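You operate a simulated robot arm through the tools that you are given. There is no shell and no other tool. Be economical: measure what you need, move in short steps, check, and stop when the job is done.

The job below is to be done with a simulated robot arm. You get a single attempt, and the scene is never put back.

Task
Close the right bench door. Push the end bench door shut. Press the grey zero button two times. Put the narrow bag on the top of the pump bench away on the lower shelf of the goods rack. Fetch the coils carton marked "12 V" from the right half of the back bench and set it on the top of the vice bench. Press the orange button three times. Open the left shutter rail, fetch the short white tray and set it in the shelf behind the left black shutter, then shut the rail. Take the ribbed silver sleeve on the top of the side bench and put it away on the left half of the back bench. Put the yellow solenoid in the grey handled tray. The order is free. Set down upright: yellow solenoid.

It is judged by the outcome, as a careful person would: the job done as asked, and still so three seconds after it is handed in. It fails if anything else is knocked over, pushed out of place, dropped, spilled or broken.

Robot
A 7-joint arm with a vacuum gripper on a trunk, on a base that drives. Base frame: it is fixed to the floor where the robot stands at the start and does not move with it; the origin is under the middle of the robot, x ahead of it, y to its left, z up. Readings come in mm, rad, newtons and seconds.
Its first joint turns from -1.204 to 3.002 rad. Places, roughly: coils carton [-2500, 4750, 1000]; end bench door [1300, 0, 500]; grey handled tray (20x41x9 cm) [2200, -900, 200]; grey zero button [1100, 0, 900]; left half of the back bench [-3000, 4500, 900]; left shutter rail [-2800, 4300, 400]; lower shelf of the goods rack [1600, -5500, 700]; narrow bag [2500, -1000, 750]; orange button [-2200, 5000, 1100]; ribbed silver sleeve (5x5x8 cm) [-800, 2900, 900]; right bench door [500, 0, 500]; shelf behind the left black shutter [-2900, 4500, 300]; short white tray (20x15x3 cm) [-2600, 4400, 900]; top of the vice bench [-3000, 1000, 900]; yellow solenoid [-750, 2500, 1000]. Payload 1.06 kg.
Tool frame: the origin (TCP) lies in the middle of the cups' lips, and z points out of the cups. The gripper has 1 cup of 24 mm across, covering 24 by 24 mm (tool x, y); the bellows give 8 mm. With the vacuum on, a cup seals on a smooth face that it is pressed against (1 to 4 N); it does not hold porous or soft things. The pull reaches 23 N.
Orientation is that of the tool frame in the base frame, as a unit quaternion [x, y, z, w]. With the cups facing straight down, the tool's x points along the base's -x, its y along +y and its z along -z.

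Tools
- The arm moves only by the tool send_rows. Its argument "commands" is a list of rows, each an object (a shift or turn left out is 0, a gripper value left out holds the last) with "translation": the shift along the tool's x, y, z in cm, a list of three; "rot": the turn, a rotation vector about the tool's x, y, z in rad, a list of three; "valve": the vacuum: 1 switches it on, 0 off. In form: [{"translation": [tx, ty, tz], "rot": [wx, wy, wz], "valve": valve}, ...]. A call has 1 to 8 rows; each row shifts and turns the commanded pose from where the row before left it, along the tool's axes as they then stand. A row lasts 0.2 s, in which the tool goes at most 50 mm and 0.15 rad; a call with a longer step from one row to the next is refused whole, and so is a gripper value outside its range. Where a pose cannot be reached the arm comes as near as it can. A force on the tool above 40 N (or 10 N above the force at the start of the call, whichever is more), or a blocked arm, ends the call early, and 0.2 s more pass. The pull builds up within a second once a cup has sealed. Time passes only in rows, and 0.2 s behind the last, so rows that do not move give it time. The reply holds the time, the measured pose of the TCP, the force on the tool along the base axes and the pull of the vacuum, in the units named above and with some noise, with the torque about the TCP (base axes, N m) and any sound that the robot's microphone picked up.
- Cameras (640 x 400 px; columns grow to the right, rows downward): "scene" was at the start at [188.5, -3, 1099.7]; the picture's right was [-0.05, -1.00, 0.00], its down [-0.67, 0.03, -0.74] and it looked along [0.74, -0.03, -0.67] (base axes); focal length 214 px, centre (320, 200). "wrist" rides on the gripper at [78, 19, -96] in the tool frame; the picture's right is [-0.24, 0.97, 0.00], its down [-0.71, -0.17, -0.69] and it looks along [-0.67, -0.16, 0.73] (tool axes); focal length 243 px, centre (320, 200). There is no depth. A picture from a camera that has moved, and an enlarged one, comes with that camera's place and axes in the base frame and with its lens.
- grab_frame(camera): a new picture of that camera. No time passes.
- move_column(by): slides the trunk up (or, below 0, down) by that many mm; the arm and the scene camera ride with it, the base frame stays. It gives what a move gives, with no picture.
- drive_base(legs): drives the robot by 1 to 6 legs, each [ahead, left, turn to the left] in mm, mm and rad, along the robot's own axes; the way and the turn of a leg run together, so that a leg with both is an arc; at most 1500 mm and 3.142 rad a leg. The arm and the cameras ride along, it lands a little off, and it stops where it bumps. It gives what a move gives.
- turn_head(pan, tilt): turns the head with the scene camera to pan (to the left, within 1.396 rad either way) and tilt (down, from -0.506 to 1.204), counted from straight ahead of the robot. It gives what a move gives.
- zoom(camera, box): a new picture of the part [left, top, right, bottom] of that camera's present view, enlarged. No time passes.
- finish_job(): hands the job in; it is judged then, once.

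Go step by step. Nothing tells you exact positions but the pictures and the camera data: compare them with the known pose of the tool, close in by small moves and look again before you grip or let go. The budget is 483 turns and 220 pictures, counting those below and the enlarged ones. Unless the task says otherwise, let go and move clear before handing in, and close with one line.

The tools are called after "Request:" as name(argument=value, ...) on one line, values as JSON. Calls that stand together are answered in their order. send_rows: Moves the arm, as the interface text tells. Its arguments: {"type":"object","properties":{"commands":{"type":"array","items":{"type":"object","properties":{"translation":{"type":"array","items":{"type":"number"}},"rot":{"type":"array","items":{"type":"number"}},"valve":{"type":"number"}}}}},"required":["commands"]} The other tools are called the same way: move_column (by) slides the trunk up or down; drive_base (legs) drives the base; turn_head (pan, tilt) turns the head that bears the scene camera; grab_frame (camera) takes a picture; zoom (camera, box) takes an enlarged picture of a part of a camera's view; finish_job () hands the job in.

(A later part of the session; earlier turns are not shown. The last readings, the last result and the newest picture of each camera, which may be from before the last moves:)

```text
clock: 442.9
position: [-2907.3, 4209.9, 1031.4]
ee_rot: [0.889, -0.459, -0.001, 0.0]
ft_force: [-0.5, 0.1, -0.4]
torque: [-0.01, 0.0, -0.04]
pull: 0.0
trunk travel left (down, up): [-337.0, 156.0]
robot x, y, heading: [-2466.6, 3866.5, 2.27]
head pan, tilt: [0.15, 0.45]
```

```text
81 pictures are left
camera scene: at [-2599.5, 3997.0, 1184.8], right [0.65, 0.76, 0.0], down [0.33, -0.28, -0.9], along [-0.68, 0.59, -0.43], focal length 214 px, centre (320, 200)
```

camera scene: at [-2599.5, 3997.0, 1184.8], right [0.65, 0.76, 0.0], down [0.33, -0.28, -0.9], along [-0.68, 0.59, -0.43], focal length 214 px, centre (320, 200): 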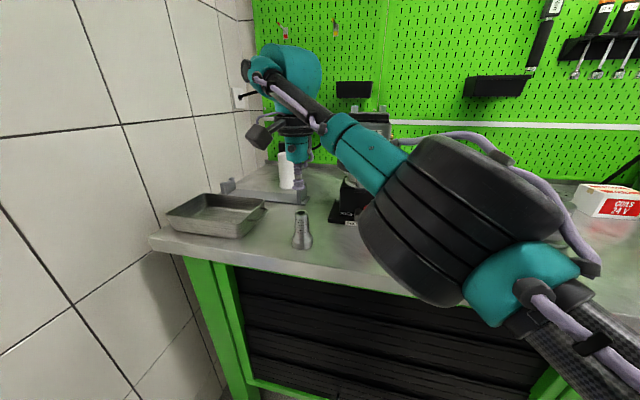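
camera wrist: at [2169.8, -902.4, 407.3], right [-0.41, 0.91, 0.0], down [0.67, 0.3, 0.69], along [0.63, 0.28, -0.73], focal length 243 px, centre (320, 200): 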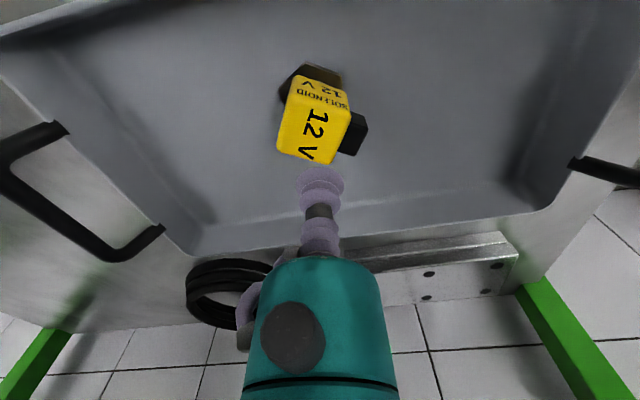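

Sleeve placed. Retracting the arm and sliding right along the bench to find the coils cartons.

Request:
drive_base(legs=[[-150, 0, 0]])

Request:
send_rows(commands=[{"translation": [4, 0, -2]}, {"translation": [4, 0, 0]}, {"translation": [4, 0, 0]}, {}])

Request:
drive_base(legs=[[0, -480, 0]])

Request:
turn_head(pan=-0.1, tilt=0.35)

Request:
grab_frame(camera="scene")

```text
clock: 444.3
position: [-2811.1, 4093.0, 1030.9]
ee_rot: [0.891, -0.455, -0.001, 0.0]
ft_force: [-0.1, 0.1, 1.1]
torque: [-0.02, 0.0, -0.03]
pull: 0.1
trunk travel left (down, up): [-337.0, 156.0]
robot x, y, heading: [-2371.4, 3753.8, 2.29]
head pan, tilt: [0.15, 0.45]
```

```text
clock: 445.3
position: [-2739.2, 3999.6, 1049.9]
ee_rot: [0.891, -0.455, 0.0, 0.0]
ft_force: [0.6, -0.1, -0.1]
torque: [0.0, 0.0, -0.03]
pull: 0.0
trunk travel left (down, up): [-337.0, 156.0]
robot x, y, heading: [-2368.8, 3752.1, 2.287]
head pan, tilt: [0.15, 0.45]
```

```text
clock: 449.3
position: [-2413.0, 4285.5, 1049.8]
ee_rot: [0.885, -0.465, 0.0, 0.0]
ft_force: [-0.2, -0.1, 0.2]
torque: [-0.03, -0.01, 0.01]
pull: 0.0
trunk travel left (down, up): [-337.0, 156.0]
robot x, y, heading: [-2052.6, 4027.2, 2.265]
head pan, tilt: [0.15, 0.45]
stopped in leg 1: the robot was blocked; the commanded pose is now the measured one
```

```text
clock: 450.1
position: [-2411.8, 4285.2, 1049.3]
ee_rot: [0.885, -0.466, -0.001, 0.0]
ft_force: [0.0, 1.4, 0.6]
torque: [-0.02, -0.04, -0.01]
pull: 0.1
trunk travel left (down, up): [-337.0, 156.0]
robot x, y, heading: [-2048.3, 4028.9, 2.268]
head pan, tilt: [-0.099, 0.351]
```

```text
80 pictures are left
camera scene: at [-2161.7, 4178.5, 1193.9], right [0.83, 0.56, 0.0], down [0.19, -0.29, -0.94], along [-0.52, 0.78, -0.34], focal length 214 px, centre (320, 200)
```

scene: 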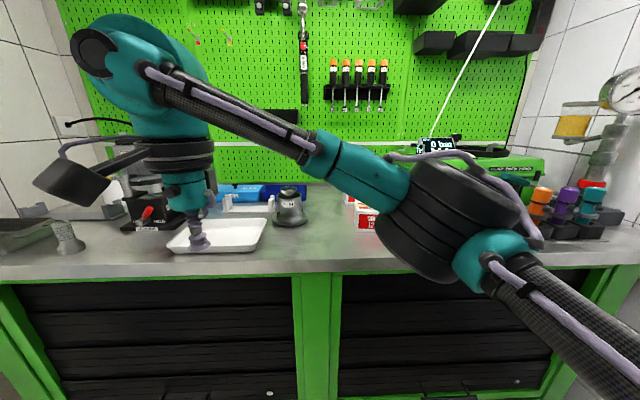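

Request:
drive_base(legs=[[60, 60, 0]])

Request:
zoom(camera="scene", box=[230, 120, 640, 270])

```text
clock: 451.2
position: [-2496.6, 4296.6, 1049.7]
ee_rot: [0.885, -0.466, -0.001, 0.0]
ft_force: [-0.3, 0.5, -0.1]
torque: [0.0, -0.02, 0.0]
pull: 0.0
trunk travel left (down, up): [-337.0, 156.0]
robot x, y, heading: [-2130.9, 4039.1, 2.266]
head pan, tilt: [-0.099, 0.351]
```

```text
1.56 times, centred on (435, 195) of scene
camera zoom: at [-2246.1, 4188.5, 1193.8], right [0.83, 0.56, 0.0], down [0.19, -0.29, -0.94], along [-0.52, 0.78, -0.34], focal length 335 px, centre (140, 208)
```

zoom: 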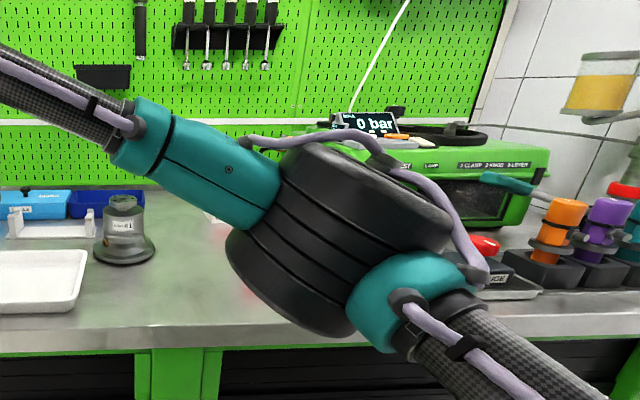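

The arm hides the right half. Swinging the tool to my left for a clear view.

Request:
send_rows(commands=[{"translation": [3, 4, 0]}, {"translation": [2, 4.5, 0]}, {"translation": [2, 4.5, 0]}, {"translation": [2, 4.5, 0]}, {"translation": [2, 4.5, 0]}, {"translation": [2, 4.5, 0]}])

Request:
turn_head(pan=-0.35, tilt=0.35)

Request:
grab_frame(camera="scene")

```text
clock: 452.6
position: [-2549.3, 4189.0, 1048.9]
ee_rot: [0.885, -0.466, -0.001, 0.001]
ft_force: [0.4, -0.4, 1.1]
torque: [0.02, -0.03, -0.05]
pull: 0.1
out of reach, approached as far as the arm can: row 3, 4, 5, 6
trunk travel left (down, up): [-337.0, 156.0]
robot x, y, heading: [-2133.3, 4037.6, 2.261]
head pan, tilt: [-0.099, 0.351]
```

```text
clock: 453.4
position: [-2547.4, 4189.7, 1048.7]
ee_rot: [0.885, -0.466, -0.001, 0.0]
ft_force: [0.0, 1.0, -0.2]
torque: [0.0, -0.01, 0.0]
pull: 0.0
trunk travel left (down, up): [-337.0, 156.0]
robot x, y, heading: [-2131.8, 4037.5, 2.259]
head pan, tilt: [-0.351, 0.351]
```

```text
78 pictures are left
camera scene: at [-2224.8, 4198.9, 1193.9], right [0.94, 0.33, 0.0], down [0.11, -0.32, -0.94], along [-0.31, 0.89, -0.34], focal length 214 px, centre (320, 200)
```

scene: 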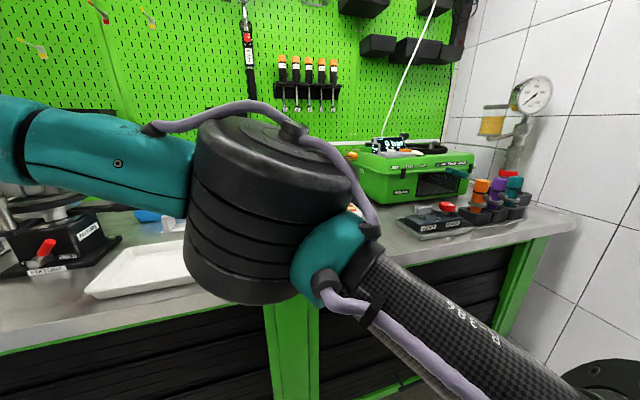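

Request:
zoom(camera="scene", box=[340, 120, 540, 245])

```text
3.20 times, centred on (440, 182) of scene
camera zoom: at [-2224.8, 4198.9, 1193.9], right [0.94, 0.33, 0.0], down [0.11, -0.32, -0.94], along [-0.31, 0.89, -0.34], focal length 686 px, centre (-64, 256)
```

zoom: 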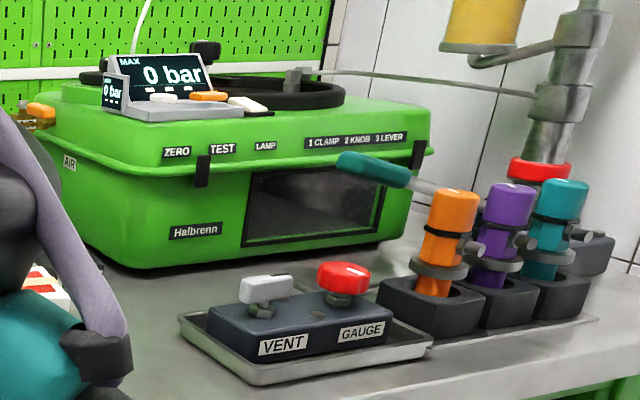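

The orange button is the TEST button on the green tester's top, near (-2195,5070,1090). Next, the cartons: bring the arm back in front and look with the wrist camera.

Request:
send_rows(commands=[{"translation": [0, -4, -2]}, {"translation": [-2, -4, -2]}, {"translation": [-2, -4, -1]}, {"translation": [-2, -4, 0]}, {}])

Request:
drive_base(legs=[[160, 0, 0], [0, -100, 0]])

Request:
grab_frame(camera="wrist")

```text
clock: 454.6
position: [-2450.8, 4329.8, 1101.1]
ee_rot: [0.885, -0.466, -0.001, -0.001]
ft_force: [-0.5, -0.2, 0.6]
torque: [0.02, 0.04, 0.01]
pull: 0.0
trunk travel left (down, up): [-337.0, 156.0]
robot x, y, heading: [-2132.9, 4033.1, 2.265]
head pan, tilt: [-0.351, 0.351]
```

```text
clock: 457.2
position: [-2474.1, 4516.5, 1102.3]
ee_rot: [0.884, -0.468, -0.001, -0.001]
ft_force: [-0.3, 0.0, 0.2]
torque: [-0.01, -0.02, 0.03]
pull: 0.0
trunk travel left (down, up): [-337.0, 156.0]
robot x, y, heading: [-2158.2, 4224.9, 2.256]
head pan, tilt: [-0.351, 0.351]
```

```text
76 pictures are left
camera wrist: at [-2445.8, 4441.6, 1197.8], right [-0.94, -0.35, 0.0], down [-0.26, 0.68, 0.69], along [-0.24, 0.64, -0.73], focal length 243 px, centre (320, 200)
```

wrist: 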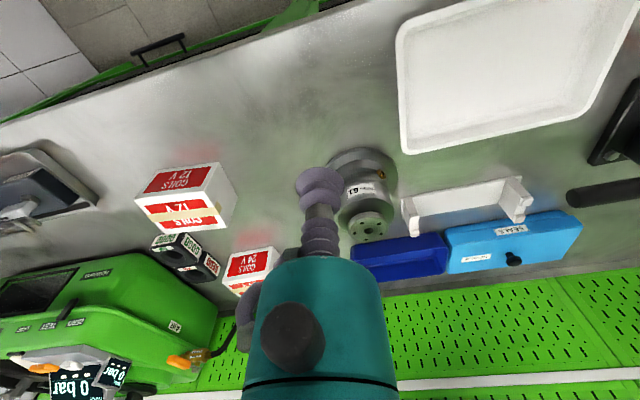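

Request:
zoom(camera="wrist", box=[110, 140, 290, 300])

```text
2.50 times, centred on (200, 220) of wrist
camera zoom: at [-2445.8, 4441.6, 1197.8], right [-0.94, -0.35, 0.0], down [-0.26, 0.68, 0.69], along [-0.24, 0.64, -0.73], focal length 606 px, centre (620, 150)
```

zoom: 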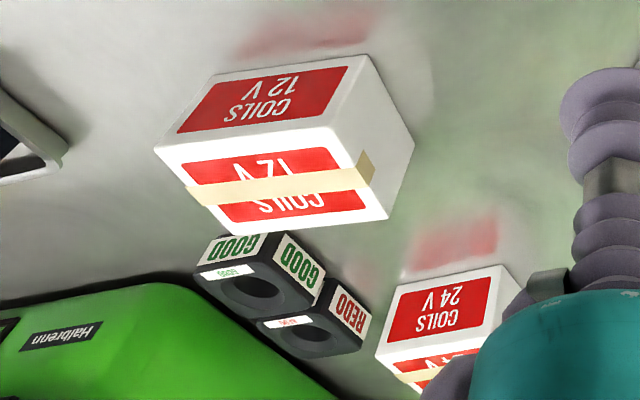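

The 12 V carton is the front one, top centre about (-2353,4730,970). Positioning over it.

Request:
drive_base(legs=[[0, -228, 0], [85, 0, 0]])

Request:
turn_head(pan=0.1, tilt=0.55)

Request:
grab_frame(camera="scene")

Request:
zoom(camera="wrist", box=[200, 40, 440, 220])

```text
clock: 460.4
position: [-2348.9, 4728.0, 1101.9]
ee_rot: [0.882, -0.472, -0.001, -0.001]
ft_force: [0.9, -0.1, -0.9]
torque: [-0.04, 0.0, 0.01]
pull: 0.1
trunk travel left (down, up): [-337.0, 156.0]
robot x, y, heading: [-2033.2, 4435.5, 2.248]
head pan, tilt: [-0.351, 0.351]
```

```text
clock: 461.4
position: [-2349.3, 4727.9, 1103.1]
ee_rot: [0.882, -0.472, -0.001, 0.0]
ft_force: [0.3, -0.5, 0.2]
torque: [-0.01, 0.0, -0.04]
pull: 0.1
trunk travel left (down, up): [-337.0, 156.0]
robot x, y, heading: [-2037.9, 4431.5, 2.244]
head pan, tilt: [0.099, 0.55]
```

```text
74 pictures are left
camera scene: at [-2157.3, 4570.7, 1175.7], right [0.71, 0.7, 0.0], down [0.37, -0.37, -0.85], along [-0.6, 0.61, -0.52], focal length 214 px, centre (320, 200)
```

scene: 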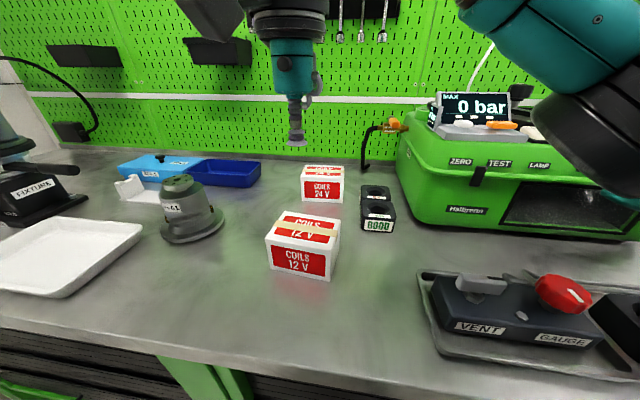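

```text
2.22 times, centred on (320, 130) of wrist
camera zoom: at [-2320.8, 4652.6, 1197.8], right [-0.94, -0.34, 0.0], down [-0.25, 0.68, 0.69], along [-0.24, 0.64, -0.73], focal length 539 px, centre (320, 356)
```

zoom: 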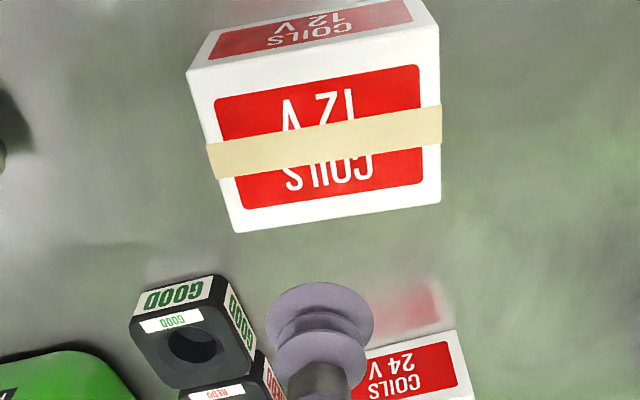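

Request:
send_rows(commands=[{"translation": [-0.6, 0, 3]}, {"translation": [0, 0, 4]}, {"translation": [0, 0, 3.5]}, {}])

Request:
zoom(camera="scene", box=[240, 170, 380, 290])

Request:
zoom(camera="wrist", box=[200, 60, 440, 220])

```text
clock: 462.4
position: [-2352.4, 4733.3, 996.5]
ee_rot: [0.882, -0.472, -0.001, -0.001]
ft_force: [0.2, 0.4, -0.2]
torque: [0.0, 0.05, -0.01]
pull: 0.1
trunk travel left (down, up): [-337.0, 156.0]
robot x, y, heading: [-2033.5, 4433.3, 2.254]
head pan, tilt: [0.099, 0.55]
```

```text
3.33 times, centred on (310, 230) of scene
camera zoom: at [-2157.3, 4570.6, 1175.7], right [0.71, 0.7, 0.0], down [0.37, -0.37, -0.85], along [-0.6, 0.61, -0.52], focal length 715 px, centre (353, 100)
```

zoom: 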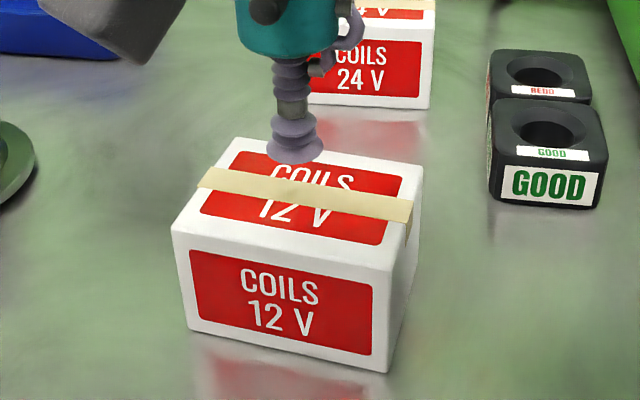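

```text
2.50 times, centred on (320, 140) of wrist
camera zoom: at [-2324.7, 4658.1, 1091.9], right [-0.94, -0.34, 0.0], down [-0.25, 0.68, 0.69], along [-0.24, 0.64, -0.73], focal length 606 px, centre (320, 350)
```

zoom: 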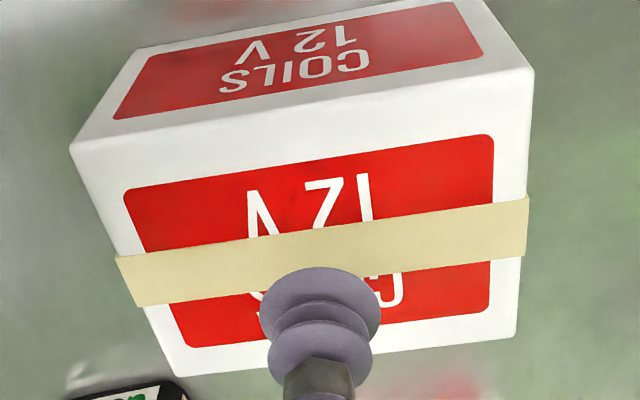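

Request:
send_rows(commands=[{"translation": [0, -0.4, 2], "valve": 1}, {"translation": [0, 0, 0.6]}, {"translation": [0, 0, 0.4]}, {}, {}])

```text
clock: 463.6
position: [-2348.9, 4734.2, 967.3]
ee_rot: [0.881, -0.473, -0.002, 0.0]
ft_force: [0.0, -0.7, 3.6]
torque: [-0.02, 0.0, 0.03]
pull: 23.1
trunk travel left (down, up): [-337.0, 156.0]
robot x, y, heading: [-2034.4, 4432.8, 2.249]
head pan, tilt: [0.099, 0.55]
```

Sealed. Lifting the carton.

Request:
send_rows(commands=[{"translation": [0, 0, -0.5]}, {"translation": [0, 0, -1]}, {"translation": [0, 0, -2]}, {"translation": [0, 0, -3]}, {"translation": [0, 0, -4]}, {}])

Request:
grab_frame(camera="scene")

```text
clock: 464.9
position: [-2346.6, 4733.6, 1072.9]
ee_rot: [0.882, -0.472, -0.001, -0.001]
ft_force: [0.5, -0.4, -4.7]
torque: [0.0, -0.03, 0.01]
pull: 22.7
trunk travel left (down, up): [-337.0, 156.0]
robot x, y, heading: [-2036.5, 4431.0, 2.251]
head pan, tilt: [0.099, 0.55]
```

```text
70 pictures are left
camera scene: at [-2157.6, 4570.9, 1175.6], right [0.71, 0.7, 0.0], down [0.37, -0.37, -0.85], along [-0.6, 0.61, -0.52], focal length 214 px, centre (320, 200)
```

scene: 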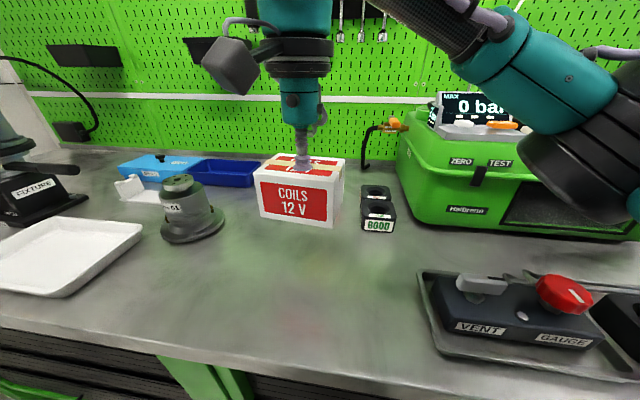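

Carton held. Backing out along the aisle to the vice bench.

Request:
drive_base(legs=[[-250, 0, 0], [0, 770, 0], [-1000, 0, 0], [0, 0, 1.62]])

Request:
turn_head(pan=0.3, tilt=0.35)

Request:
grab_frame(camera="scene")

```text
clock: 482.0
position: [-2202.0, 2686.9, 1071.8]
ee_rot: [0.959, 0.283, -0.001, 0.0]
ft_force: [-0.5, 0.0, -3.8]
torque: [0.02, -0.01, 0.0]
pull: 23.2
trunk travel left (down, up): [-337.0, 156.0]
robot x, y, heading: [-1894.6, 2996.3, -2.481]
head pan, tilt: [0.099, 0.55]
```

```text
clock: 482.7
position: [-2202.1, 2687.3, 1071.2]
ee_rot: [0.959, 0.283, 0.0, 0.001]
ft_force: [-1.0, 0.6, -3.2]
torque: [0.03, -0.02, 0.01]
pull: 23.2
trunk travel left (down, up): [-337.0, 156.0]
robot x, y, heading: [-1892.9, 2996.0, -2.483]
head pan, tilt: [0.3, 0.351]
```

```text
69 pictures are left
camera scene: at [-2025.7, 2861.7, 1193.8], right [-0.82, 0.57, 0.0], down [0.2, 0.28, -0.94], along [-0.54, -0.77, -0.34], focal length 214 px, centre (320, 200)
```

scene: 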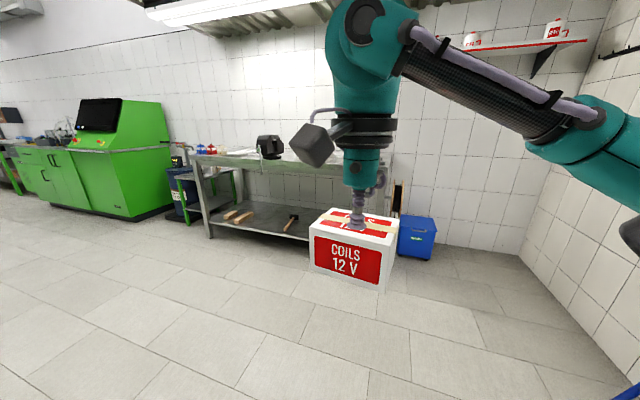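

Request:
drive_base(legs=[[0, 0, 0.062], [0, 420, 0], [1000, 0, 0]])

Request:
turn_head(pan=0.25, tilt=0.4)

Request:
grab_frame(camera="scene")

```text
clock: 492.1
position: [-2637.2, 1677.3, 1071.2]
ee_rot: [0.946, 0.323, -0.001, 0.001]
ft_force: [0.4, -0.9, -5.1]
torque: [0.06, 0.0, 0.0]
pull: 23.0
trunk travel left (down, up): [-337.0, 156.0]
robot x, y, heading: [-2359.9, 2011.0, -2.39]
head pan, tilt: [0.3, 0.351]
```

```text
clock: 492.8
position: [-2636.9, 1677.7, 1071.8]
ee_rot: [0.946, 0.324, -0.001, 0.0]
ft_force: [-0.8, 0.4, -4.4]
torque: [0.03, -0.02, 0.0]
pull: 22.1
trunk travel left (down, up): [-337.0, 156.0]
robot x, y, heading: [-2360.2, 2006.6, -2.389]
head pan, tilt: [0.25, 0.4]
```

```text
68 pictures are left
camera scene: at [-2480.3, 1868.5, 1189.3], right [-0.84, 0.54, 0.0], down [0.21, 0.33, -0.92], along [-0.5, -0.77, -0.39], focal length 214 px, centre (320, 200)
```

scene: 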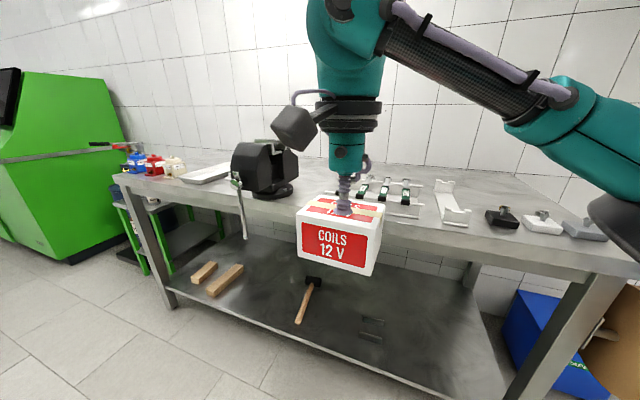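

Request:
drive_base(legs=[[150, 300, 0]])

Request:
turn_head(pan=-0.1, tilt=0.45)

Request:
grab_frame(camera="scene")

```text
clock: 496.1
position: [-2534.3, 1351.5, 1071.3]
ee_rot: [0.946, 0.323, -0.001, 0.0]
ft_force: [-0.1, 0.0, -4.4]
torque: [0.02, -0.02, 0.01]
pull: 23.4
trunk travel left (down, up): [-337.0, 156.0]
robot x, y, heading: [-2255.9, 1682.2, -2.393]
head pan, tilt: [0.25, 0.4]
```

```text
clock: 496.9
position: [-2534.8, 1351.2, 1072.4]
ee_rot: [0.946, 0.323, -0.001, 0.001]
ft_force: [0.4, -0.2, -4.4]
torque: [0.02, 0.0, 0.02]
pull: 22.6
trunk travel left (down, up): [-337.0, 156.0]
robot x, y, heading: [-2255.4, 1681.5, -2.391]
head pan, tilt: [-0.099, 0.45]
```

```text
67 pictures are left
camera scene: at [-2400.0, 1565.6, 1184.7], right [-0.6, 0.8, 0.0], down [0.35, 0.26, -0.9], along [-0.72, -0.54, -0.44], focal length 214 px, centre (320, 200)
```

scene: 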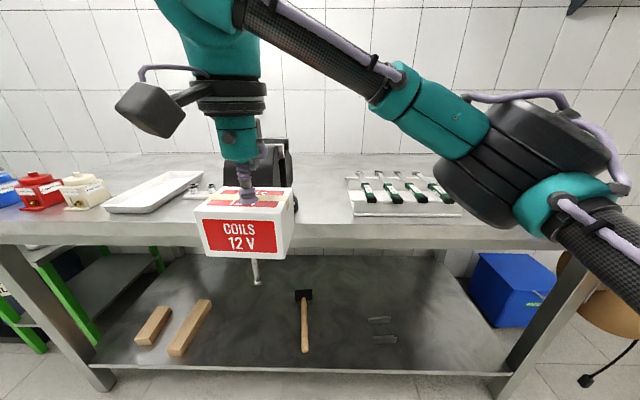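

There's free space at the front, left of the file rack, around (-2782,1350). Moving there.

Request:
drive_base(legs=[[0, -168, 0], [182, 0, 0]])

Request:
turn_head(pan=0.1, tilt=0.55)

Request:
grab_frame(camera="scene")

```text
clock: 500.1
position: [-2781.2, 1352.1, 1071.0]
ee_rot: [0.946, 0.323, 0.0, -0.001]
ft_force: [-0.2, -0.2, -3.5]
torque: [0.05, -0.04, -0.02]
pull: 23.0
trunk travel left (down, up): [-337.0, 156.0]
robot x, y, heading: [-2504.2, 1689.5, -2.389]
head pan, tilt: [-0.099, 0.45]
```

```text
clock: 500.9
position: [-2782.0, 1352.8, 1071.3]
ee_rot: [0.946, 0.324, -0.001, 0.001]
ft_force: [-0.9, -0.4, -4.7]
torque: [0.03, -0.04, 0.0]
pull: 23.0
trunk travel left (down, up): [-337.0, 156.0]
robot x, y, heading: [-2503.5, 1683.7, -2.39]
head pan, tilt: [0.099, 0.55]
```

```text
66 pictures are left
camera scene: at [-2633.7, 1556.0, 1175.6], right [-0.75, 0.66, 0.0], down [0.35, 0.39, -0.85], along [-0.56, -0.64, -0.52], focal length 214 px, centre (320, 200)
```

scene: 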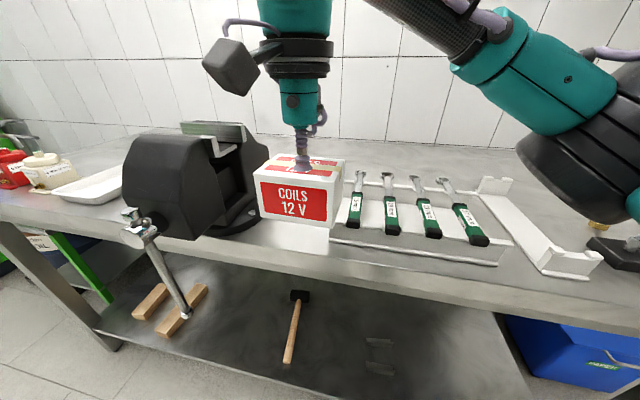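

Request:
zoom(camera="scene", box=[200, 150, 440, 310])

```text
2.50 times, centred on (320, 230) of scene
camera zoom: at [-2633.7, 1556.0, 1175.6], right [-0.75, 0.66, 0.0], down [0.35, 0.39, -0.85], along [-0.56, -0.64, -0.52], focal length 536 px, centre (320, 125)
```

zoom: 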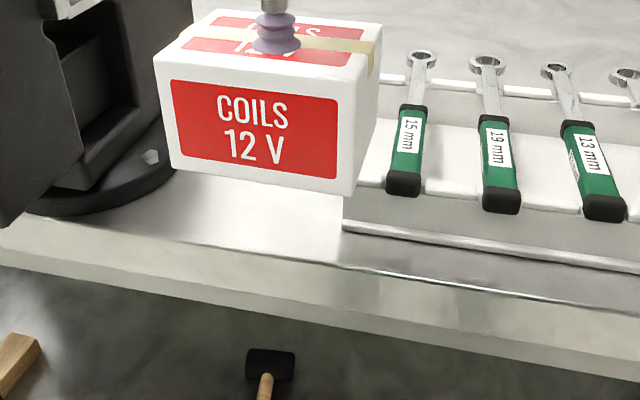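

The strip in front of the rack is too narrow, but the gap between vice and rack is about 15 cm. Sliding into line with that gap.

Request:
drive_base(legs=[[0, 36, -0.025], [88, 0, 0]])

Request:
send_rows(commands=[{"translation": [0, 0, 2]}, {"translation": [0, 0, 2]}, {}])

Request:
grab_frame(camera="scene")

Request:
grab_frame(camera="wrist")

```text
clock: 502.5
position: [-2833.1, 1276.0, 1071.3]
ee_rot: [0.95, 0.312, 0.0, -0.001]
ft_force: [-0.6, -0.9, -4.5]
torque: [0.03, -0.03, -0.03]
pull: 22.5
trunk travel left (down, up): [-337.0, 156.0]
robot x, y, heading: [-2546.9, 1606.4, -2.414]
head pan, tilt: [0.099, 0.55]
```

```text
clock: 503.3
position: [-2832.0, 1275.1, 1031.8]
ee_rot: [0.95, 0.312, -0.001, 0.0]
ft_force: [0.4, 0.2, -5.0]
torque: [0.04, -0.01, -0.03]
pull: 23.1
trunk travel left (down, up): [-337.0, 156.0]
robot x, y, heading: [-2546.2, 1603.9, -2.42]
head pan, tilt: [0.099, 0.55]
```

```text
64 pictures are left
camera scene: at [-2678.7, 1475.1, 1175.6], right [-0.73, 0.68, 0.0], down [0.36, 0.38, -0.85], along [-0.58, -0.63, -0.52], focal length 214 px, centre (320, 200)
```

scene: 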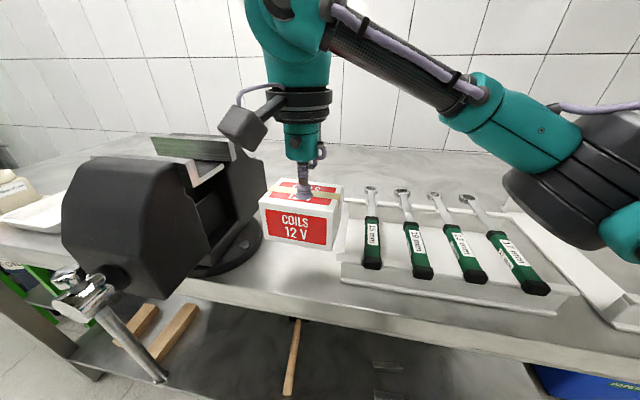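

```text
63 pictures are left
camera wrist: at [-2757.1, 1307.4, 1127.6], right [0.39, -0.92, 0.0], down [-0.67, -0.28, 0.69], along [-0.63, -0.26, -0.73], focal length 243 px, centre (320, 200)
```

wrist: 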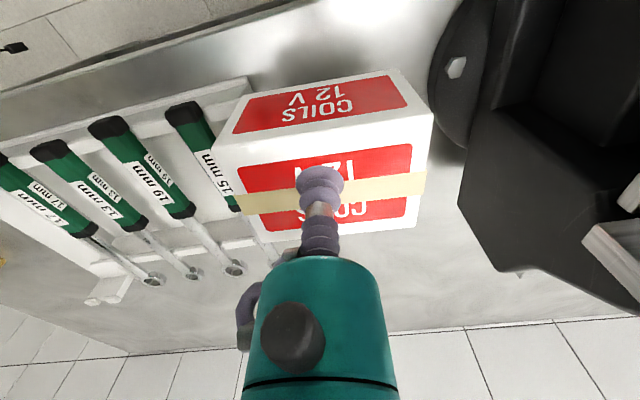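

Request:
send_rows(commands=[{"translation": [0, 1.0, 0]}, {"translation": [0, 0, 2]}, {"translation": [0, 0, 1.5]}, {}])

Request:
zoom(camera="scene", box=[200, 160, 400, 310])

```text
clock: 504.3
position: [-2824.8, 1266.1, 996.4]
ee_rot: [0.95, 0.312, 0.0, 0.0]
ft_force: [-1.0, 0.2, -4.1]
torque: [-0.02, -0.03, 0.0]
pull: 22.9
trunk travel left (down, up): [-337.0, 156.0]
robot x, y, heading: [-2545.0, 1599.4, -2.414]
head pan, tilt: [0.099, 0.55]
```

```text
2.67 times, centred on (300, 235) of scene
camera zoom: at [-2678.7, 1475.1, 1175.6], right [-0.73, 0.68, 0.0], down [0.36, 0.38, -0.85], along [-0.58, -0.63, -0.52], focal length 572 px, centre (373, 107)
```

zoom: 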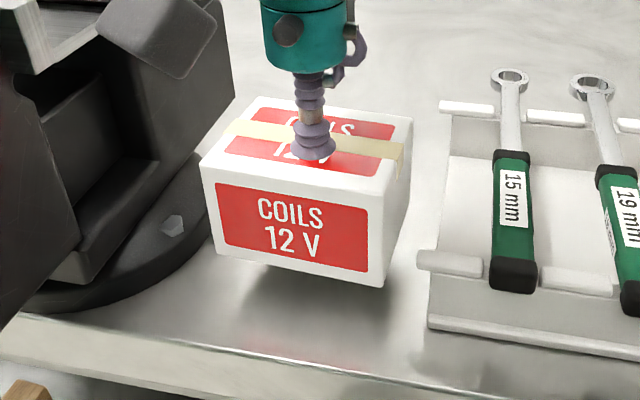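

Request:
send_rows(commands=[{"translation": [0, 0, 1]}, {"translation": [0, 0, 0.7]}, {"translation": [0, 0, 0.5]}, {}])

```text
clock: 505.3
position: [-2825.1, 1266.8, 975.5]
ee_rot: [0.95, 0.311, -0.001, 0.001]
ft_force: [0.3, -0.4, -4.3]
torque: [0.01, -0.03, 0.0]
pull: 22.8
trunk travel left (down, up): [-337.0, 156.0]
robot x, y, heading: [-2544.0, 1599.8, -2.421]
head pan, tilt: [0.099, 0.55]
```

Request:
send_rows(commands=[{"translation": [0, 0, 0.5]}, {"translation": [0, 0, 0.4]}, {"translation": [0, 0, 0.4]}, {"translation": [0, 0, 0.3]}, {}])

```text
clock: 506.5
position: [-2825.0, 1266.3, 959.4]
ee_rot: [0.95, 0.312, -0.001, 0.001]
ft_force: [-4.5, -6.5, 20.6]
torque: [0.0, -0.07, -0.04]
pull: 23.1
trunk travel left (down, up): [-337.0, 156.0]
robot x, y, heading: [-2547.4, 1603.8, -2.419]
head pan, tilt: [0.099, 0.55]
```

On the bench top. Easing, releasing, lifting.

Request:
send_rows(commands=[{"translation": [0, 0, -0.3]}, {"valve": 0}, {}, {}, {}, {"translation": [0, 0, -0.5]}, {"translation": [0, 0, -3]}, {"translation": [0, 0, -4]}])

Request:
send_rows(commands=[{"translation": [0, 0, -4]}, {"translation": [0, 0, -3]}, {}])

Request:
grab_frame(camera="scene")

```text
clock: 508.3
position: [-2824.3, 1264.5, 1036.1]
ee_rot: [0.95, 0.313, -0.001, 0.0]
ft_force: [-0.2, 0.2, 0.0]
torque: [-0.03, -0.01, 0.03]
pull: 0.0
trunk travel left (down, up): [-337.0, 156.0]
robot x, y, heading: [-2547.4, 1599.9, -2.417]
head pan, tilt: [0.099, 0.55]
```

```text
clock: 509.1
position: [-2824.3, 1266.5, 1104.0]
ee_rot: [0.95, 0.312, -0.001, 0.0]
ft_force: [0.2, 0.0, 0.2]
torque: [0.03, -0.01, -0.01]
pull: 0.0
trunk travel left (down, up): [-337.0, 156.0]
robot x, y, heading: [-2548.7, 1604.0, -2.422]
head pan, tilt: [0.099, 0.55]
```

```text
61 pictures are left
camera scene: at [-2678.6, 1475.3, 1175.6], right [-0.73, 0.68, 0.0], down [0.36, 0.38, -0.85], along [-0.58, -0.63, -0.52], focal length 214 px, centre (320, 200)
```

scene: 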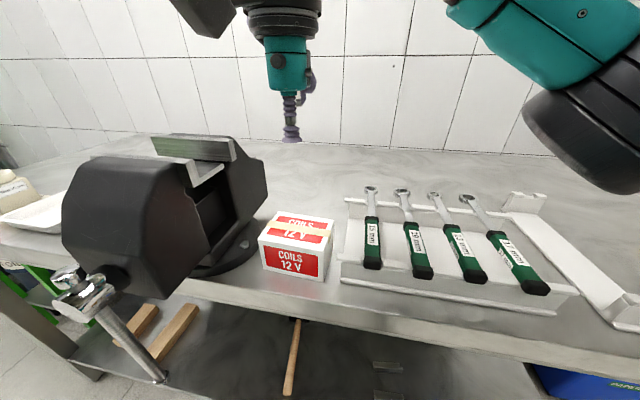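

Carton set down. Now driving back to the back bench for the orange TEST button.

Request:
drive_base(legs=[[-1400, 0, 0], [0, 0, -1.57], [1500, 0, 0]])

```text
clock: 526.9
position: [-2792.0, 3961.7, 1103.4]
ee_rot: [0.881, -0.473, -0.002, -0.001]
ft_force: [0.5, -0.1, 0.7]
torque: [-0.01, 0.01, 0.01]
pull: 0.1
trunk travel left (down, up): [-337.0, 156.0]
robot x, y, heading: [-2465.5, 3668.4, 2.245]
head pan, tilt: [0.099, 0.55]
```

Request:
drive_base(legs=[[80, 0, 0.045], [0, -830, 0], [0, 0, -0.445]])

Request:
turn_head(pan=0.0, tilt=0.4)

Request:
grab_frame(camera="scene")

```text
clock: 536.5
position: [-2088.8, 4671.2, 1103.5]
ee_rot: [0.773, -0.635, -0.001, 0.0]
ft_force: [0.4, -0.3, 0.1]
torque: [-0.02, 0.01, 0.0]
pull: 0.0
trunk travel left (down, up): [-337.0, 156.0]
robot x, y, heading: [-1904.5, 4276.1, 1.854]
head pan, tilt: [0.099, 0.55]
```

```text
clock: 537.2
position: [-2088.7, 4671.5, 1104.6]
ee_rot: [0.772, -0.635, 0.0, -0.001]
ft_force: [0.4, 1.3, 0.5]
torque: [-0.04, 0.0, -0.01]
pull: 0.0
trunk travel left (down, up): [-337.0, 156.0]
robot x, y, heading: [-1904.9, 4274.4, 1.855]
head pan, tilt: [0.0, 0.4]
```

```text
60 pictures are left
camera scene: at [-1957.3, 4454.7, 1189.3], right [0.96, 0.28, 0.0], down [0.11, -0.37, -0.92], along [-0.26, 0.88, -0.39], focal length 214 px, centre (320, 200)
```

scene: 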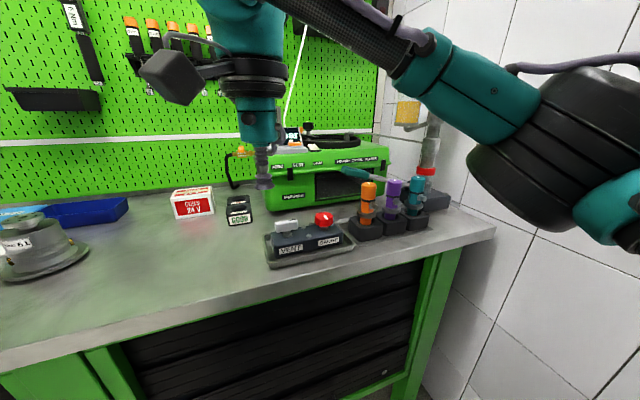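

Request:
move_column(by=80)

Request:
drive_base(legs=[[250, 0, 0]])

Request:
grab_frame(camera="scene")

Request:
zoom(camera="wrist", box=[160, 60, 480, 260])

```text
clock: 538.4
position: [-2089.3, 4671.9, 1182.7]
ee_rot: [0.772, -0.635, 0.0, -0.001]
ft_force: [-0.1, 0.1, -0.3]
torque: [-0.02, -0.01, 0.01]
pull: 0.2
trunk travel left (down, up): [-417.0, 76.0]
robot x, y, heading: [-1907.2, 4274.1, 1.855]
head pan, tilt: [0.0, 0.4]
```

```text
clock: 540.2
position: [-2158.9, 4905.3, 1185.3]
ee_rot: [0.774, -0.634, -0.001, 0.0]
ft_force: [-0.1, -0.3, 0.9]
torque: [0.01, 0.0, -0.01]
pull: 0.0
trunk travel left (down, up): [-417.0, 76.0]
robot x, y, heading: [-1973.2, 4508.7, 1.859]
head pan, tilt: [0.0, 0.4]
```

```text
59 pictures are left
camera scene: at [-2019.4, 4663.2, 1276.1], right [0.96, 0.28, 0.0], down [0.11, -0.37, -0.92], along [-0.26, 0.88, -0.39], focal length 214 px, centre (320, 200)
```

scene: 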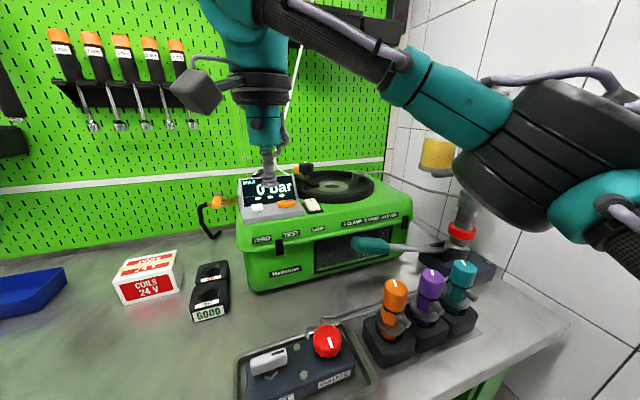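

```text
2.00 times, centred on (320, 160) of wrist
camera zoom: at [-2162.7, 4824.6, 1279.6], right [-1.0, 0.04, 0.0], down [0.03, 0.73, 0.69], along [0.03, 0.69, -0.73], focal length 485 px, centre (320, 280)
```

zoom: 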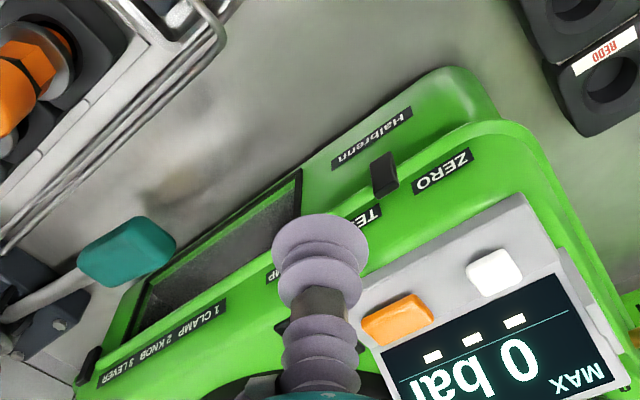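

Request:
drive_base(legs=[[42, 3, 0]])

Request:
send_rows(commands=[{"translation": [-4, 0, 0]}, {"translation": [-3, 0, 1]}, {"translation": [-1, 0, 2]}, {}])

Request:
zoom(camera="scene", box=[220, 130, 360, 230])

Request:
zoom(camera="wrist", box=[220, 60, 460, 210])

```text
clock: 541.1
position: [-2176.1, 4944.5, 1183.4]
ee_rot: [0.774, -0.633, 0.001, 0.0]
ft_force: [-0.7, 0.0, -0.5]
torque: [0.01, 0.01, 0.01]
pull: 0.0
trunk travel left (down, up): [-417.0, 76.0]
robot x, y, heading: [-1989.4, 4548.8, 1.858]
head pan, tilt: [0.0, 0.4]
```

```text
clock: 542.1
position: [-2191.7, 5021.7, 1155.0]
ee_rot: [0.775, -0.633, 0.0, 0.0]
ft_force: [0.6, -0.5, -0.8]
torque: [-0.02, -0.01, 0.02]
pull: 0.1
trunk travel left (down, up): [-417.0, 76.0]
robot x, y, heading: [-1988.8, 4548.7, 1.864]
head pan, tilt: [0.0, 0.4]
```

```text
4.00 times, centred on (290, 180) of scene
camera zoom: at [-2034.2, 4702.1, 1276.3], right [0.96, 0.28, 0.0], down [0.11, -0.37, -0.92], along [-0.26, 0.88, -0.39], focal length 858 px, centre (440, 280)
```

zoom: 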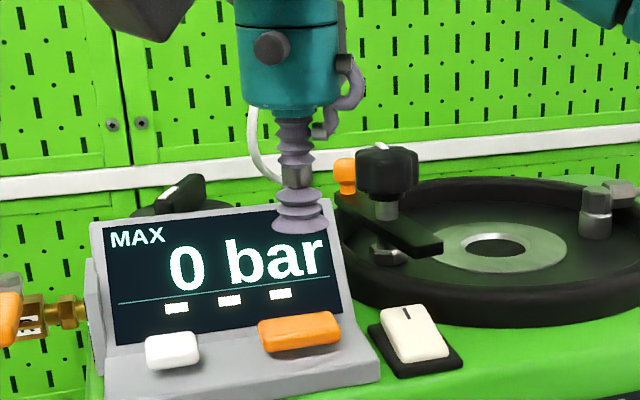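

```text
2.67 times, centred on (340, 135) of wrist
camera zoom: at [-2193.8, 4941.0, 1250.3], right [-1.0, 0.04, 0.0], down [0.03, 0.73, 0.69], along [0.03, 0.69, -0.73], focal length 647 px, centre (267, 373)
```

zoom: 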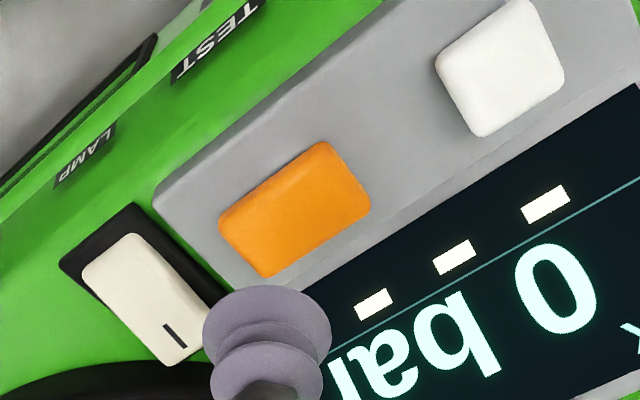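

Request:
send_rows(commands=[{"translation": [-0.95, 0.6, 0]}, {"translation": [0, 0, 2.5]}, {"translation": [0, 0, 2]}, {}])

Request:
zoom(camera="scene", box=[240, 160, 340, 230])

Request:
zoom(camera="wrist", box=[220, 60, 460, 210])

```text
clock: 543.1
position: [-2198.4, 5029.1, 1111.2]
ee_rot: [0.774, -0.633, -0.001, 0.0]
ft_force: [-0.2, -0.1, -0.2]
torque: [-0.01, 0.01, -0.01]
pull: 0.1
trunk travel left (down, up): [-417.0, 76.0]
robot x, y, heading: [-1986.3, 4550.7, 1.857]
head pan, tilt: [0.0, 0.4]
```

```text
5.71 times, centred on (290, 195) of scene
camera zoom: at [-2034.2, 4702.2, 1276.3], right [0.96, 0.28, 0.0], down [0.11, -0.37, -0.92], along [-0.26, 0.88, -0.39], focal length 1226 px, centre (491, 229)
```

zoom: 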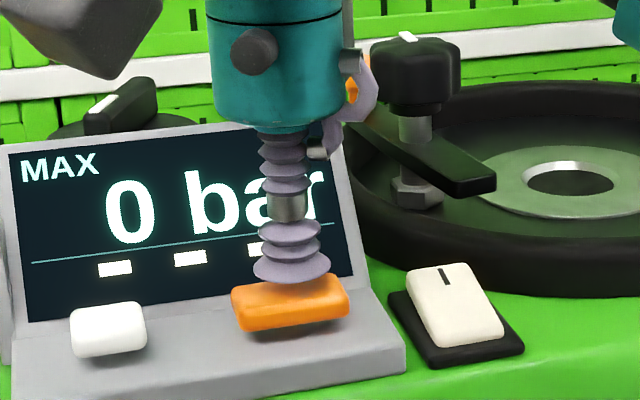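

```text
2.67 times, centred on (340, 135) of wrist
camera zoom: at [-2200.4, 4948.9, 1206.6], right [-1.0, 0.04, 0.0], down [0.03, 0.73, 0.69], along [0.03, 0.69, -0.73], focal length 647 px, centre (267, 373)
```

zoom: 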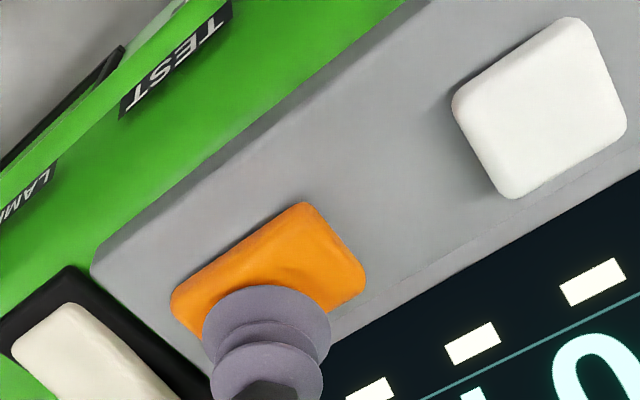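

Lined up over the orange button. Pressing.

Request:
send_rows(commands=[{"translation": [0, 0, 1]}, {"translation": [0, 0, 0.4]}, {"translation": [0, 0, 0.3]}, {}])

```text
clock: 544.1
position: [-2197.5, 5029.8, 1094.2]
ee_rot: [0.774, -0.634, -0.001, -0.001]
ft_force: [0.5, 0.5, 3.6]
torque: [0.01, 0.02, -0.02]
pull: 0.0
trunk travel left (down, up): [-417.0, 76.0]
robot x, y, heading: [-1985.6, 4550.2, 1.86]
head pan, tilt: [0.0, 0.4]
heard: click
```

First click. Two more presses with full release between.

Request:
send_rows(commands=[{"translation": [0, 0, -0.9]}, {"translation": [0, 0, -0.8]}, {}, {}])

Request:
send_rows(commands=[{"translation": [0, 0, 1]}, {"translation": [0, 0, 0.4]}, {"translation": [0, 0, 0.3]}, {}])

Request:
send_rows(commands=[{"translation": [0, 0, -0.9]}, {"translation": [0, 0, -0.8]}, {}, {}])

Request:
send_rows(commands=[{"translation": [0, 0, 1]}, {"translation": [0, 0, 0.4]}, {"translation": [0, 0, 0.3]}, {}])

Request:
send_rows(commands=[{"translation": [0, 0, -1]}, {"translation": [0, 0, -3]}, {"translation": [0, 0, -4]}, {"translation": [4, 0, 0]}, {"translation": [4, 0, 0]}, {}])

```text
clock: 545.1
position: [-2198.8, 5030.5, 1109.3]
ee_rot: [0.774, -0.633, -0.001, -0.001]
ft_force: [-0.2, -0.5, -0.1]
torque: [0.01, -0.01, 0.03]
pull: 0.0
trunk travel left (down, up): [-417.0, 76.0]
robot x, y, heading: [-1988.4, 4545.2, 1.856]
head pan, tilt: [0.0, 0.4]
```

```text
clock: 546.1
position: [-2198.0, 5030.9, 1092.6]
ee_rot: [0.774, -0.633, 0.0, 0.0]
ft_force: [0.7, 0.4, 4.6]
torque: [-0.02, 0.01, 0.02]
pull: 0.1
trunk travel left (down, up): [-417.0, 76.0]
robot x, y, heading: [-1989.7, 4550.5, 1.862]
head pan, tilt: [0.0, 0.4]
heard: click
```

```text
clock: 547.1
position: [-2198.5, 5030.2, 1109.5]
ee_rot: [0.774, -0.634, 0.0, -0.001]
ft_force: [0.3, -0.4, 0.8]
torque: [0.03, -0.04, -0.02]
pull: 0.1
trunk travel left (down, up): [-417.0, 76.0]
robot x, y, heading: [-1986.7, 4548.3, 1.863]
head pan, tilt: [0.0, 0.4]
```

```text
clock: 548.1
position: [-2199.4, 5031.8, 1092.2]
ee_rot: [0.774, -0.633, -0.001, -0.002]
ft_force: [-1.7, -0.7, 4.1]
torque: [-0.02, -0.03, 0.02]
pull: 0.0
trunk travel left (down, up): [-417.0, 76.0]
robot x, y, heading: [-1989.2, 4545.2, 1.864]
head pan, tilt: [0.0, 0.4]
heard: click
```

```text
clock: 549.5
position: [-2181.0, 4952.1, 1168.2]
ee_rot: [0.774, -0.633, -0.001, 0.0]
ft_force: [0.3, -0.2, -0.7]
torque: [0.0, 0.0, 0.0]
pull: 0.0
trunk travel left (down, up): [-417.0, 76.0]
robot x, y, heading: [-1987.6, 4546.3, 1.861]
head pan, tilt: [0.0, 0.4]
```

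Three clicks heard. Now to the left shutter: backing off and lining up in front of it.

Request:
drive_base(legs=[[-250, 0, 0], [0, 0, 0.435], [0, 620, 0], [-150, 0, 0]])

Request:
move_column(by=-300)

Request:
turn_head(pan=0.0, tilt=0.5)

Request:
grab_frame(camera="scene")

```text
clock: 559.1
position: [-2638.0, 4065.6, 1169.5]
ee_rot: [0.893, -0.45, 0.0, -0.001]
ft_force: [0.5, -0.8, 0.2]
torque: [0.0, -0.02, 0.02]
pull: 0.1
trunk travel left (down, up): [-417.0, 76.0]
robot x, y, heading: [-2293.5, 3780.8, 2.302]
head pan, tilt: [0.0, 0.4]
```

```text
clock: 562.1
position: [-2638.9, 4065.8, 868.7]
ee_rot: [0.893, -0.449, -0.001, 0.0]
ft_force: [0.3, 0.0, 0.1]
torque: [-0.04, 0.0, -0.03]
pull: 0.1
trunk travel left (down, up): [-117.0, 376.0]
robot x, y, heading: [-2291.9, 3780.5, 2.296]
head pan, tilt: [0.0, 0.4]
```

```text
clock: 562.8
position: [-2637.0, 4065.7, 867.7]
ee_rot: [0.893, -0.45, -0.001, -0.001]
ft_force: [0.2, -0.4, 0.6]
torque: [0.0, 0.03, -0.01]
pull: 0.1
trunk travel left (down, up): [-117.0, 376.0]
robot x, y, heading: [-2291.7, 3784.8, 2.298]
head pan, tilt: [0.0, 0.499]
```

```text
53 pictures are left
camera scene: at [-2457.9, 3967.7, 949.8], right [0.75, 0.66, 0.0], down [0.32, -0.36, -0.88], along [-0.58, 0.66, -0.48], focal length 214 px, centre (320, 200)
```

scene: 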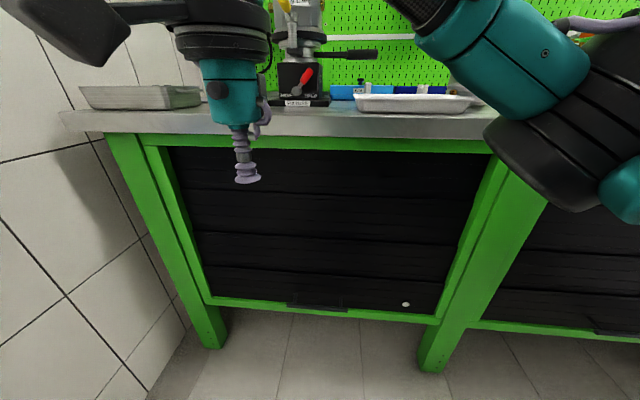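

Request:
zoom(camera="scene", box=[200, 230, 460, 330])

```text
2.46 times, centred on (330, 280) of scene
camera zoom: at [-2457.9, 3967.7, 949.8], right [0.75, 0.66, 0.0], down [0.32, -0.36, -0.88], along [-0.58, 0.66, -0.48], focal length 528 px, centre (295, 3)
```

zoom: 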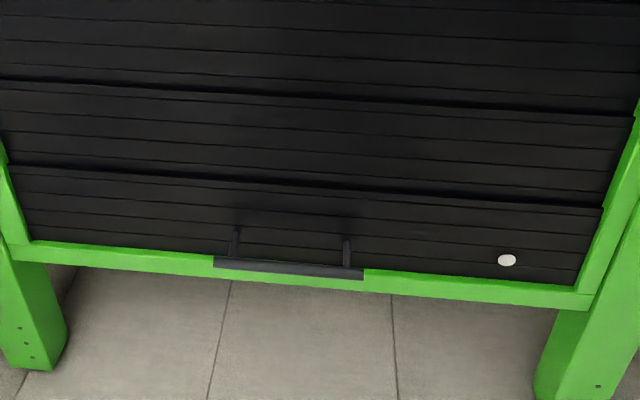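

The shutter's handle bar is at about (-2707,4239,415), standing off the panel. I'll turn the tool horizontal and lower it to come in under the bar and lift.

Request:
move_column(by=-110)

Request:
send_rows(commands=[{"rot": [0, -0.15, 0]}, {"rot": [0, -0.15, 0]}, {"rot": [0, -0.15, 0]}, {"rot": [0, -0.15, 0]}, {"rot": [0, -0.15, 0]}, {"rot": [0, -0.15, 0]}, {"rot": [0, -0.15, 0]}, {"rot": [0, -0.15, 0]}])

Request:
send_rows(commands=[{"rot": [0, -0.15, 0]}, {"rot": [0, -0.15, 0]}, {"rot": [0, -0.07, 0]}, {"translation": [5, 0, 0]}, {"translation": [5, 0, 0]}, {"translation": [5, 0, 0]}, {"translation": [5, 0, 0]}, {}])

```text
clock: 564.2
position: [-2637.6, 4066.0, 757.6]
ee_rot: [0.893, -0.45, 0.0, -0.001]
ft_force: [0.3, -0.6, -1.2]
torque: [0.01, 0.01, 0.02]
pull: 0.1
trunk travel left (down, up): [-7.0, 486.0]
robot x, y, heading: [-2294.1, 3783.1, 2.297]
head pan, tilt: [0.0, 0.499]
```

```text
clock: 565.3
position: [-2662.4, 4100.7, 778.4]
ee_rot: [0.809, -0.518, -0.251, -0.114]
ft_force: [-0.7, -0.5, -0.2]
torque: [0.03, 0.02, 0.01]
pull: 0.0
trunk travel left (down, up): [-7.0, 486.0]
robot x, y, heading: [-2296.2, 3782.2, 2.294]
head pan, tilt: [0.0, 0.499]
stopped in row 5: the arm was blocked; the commanded pose is now the measured one
```

```text
clock: 566.0
position: [-2677.2, 4136.2, 795.6]
ee_rot: [0.715, -0.569, -0.36, -0.187]
ft_force: [0.8, -0.4, 0.8]
torque: [-0.02, 0.01, -0.02]
pull: 0.0
trunk travel left (down, up): [-7.0, 486.0]
robot x, y, heading: [-2295.0, 3780.7, 2.297]
head pan, tilt: [0.0, 0.499]
stopped in row 3: the arm was blocked; the commanded pose is now the measured one
```

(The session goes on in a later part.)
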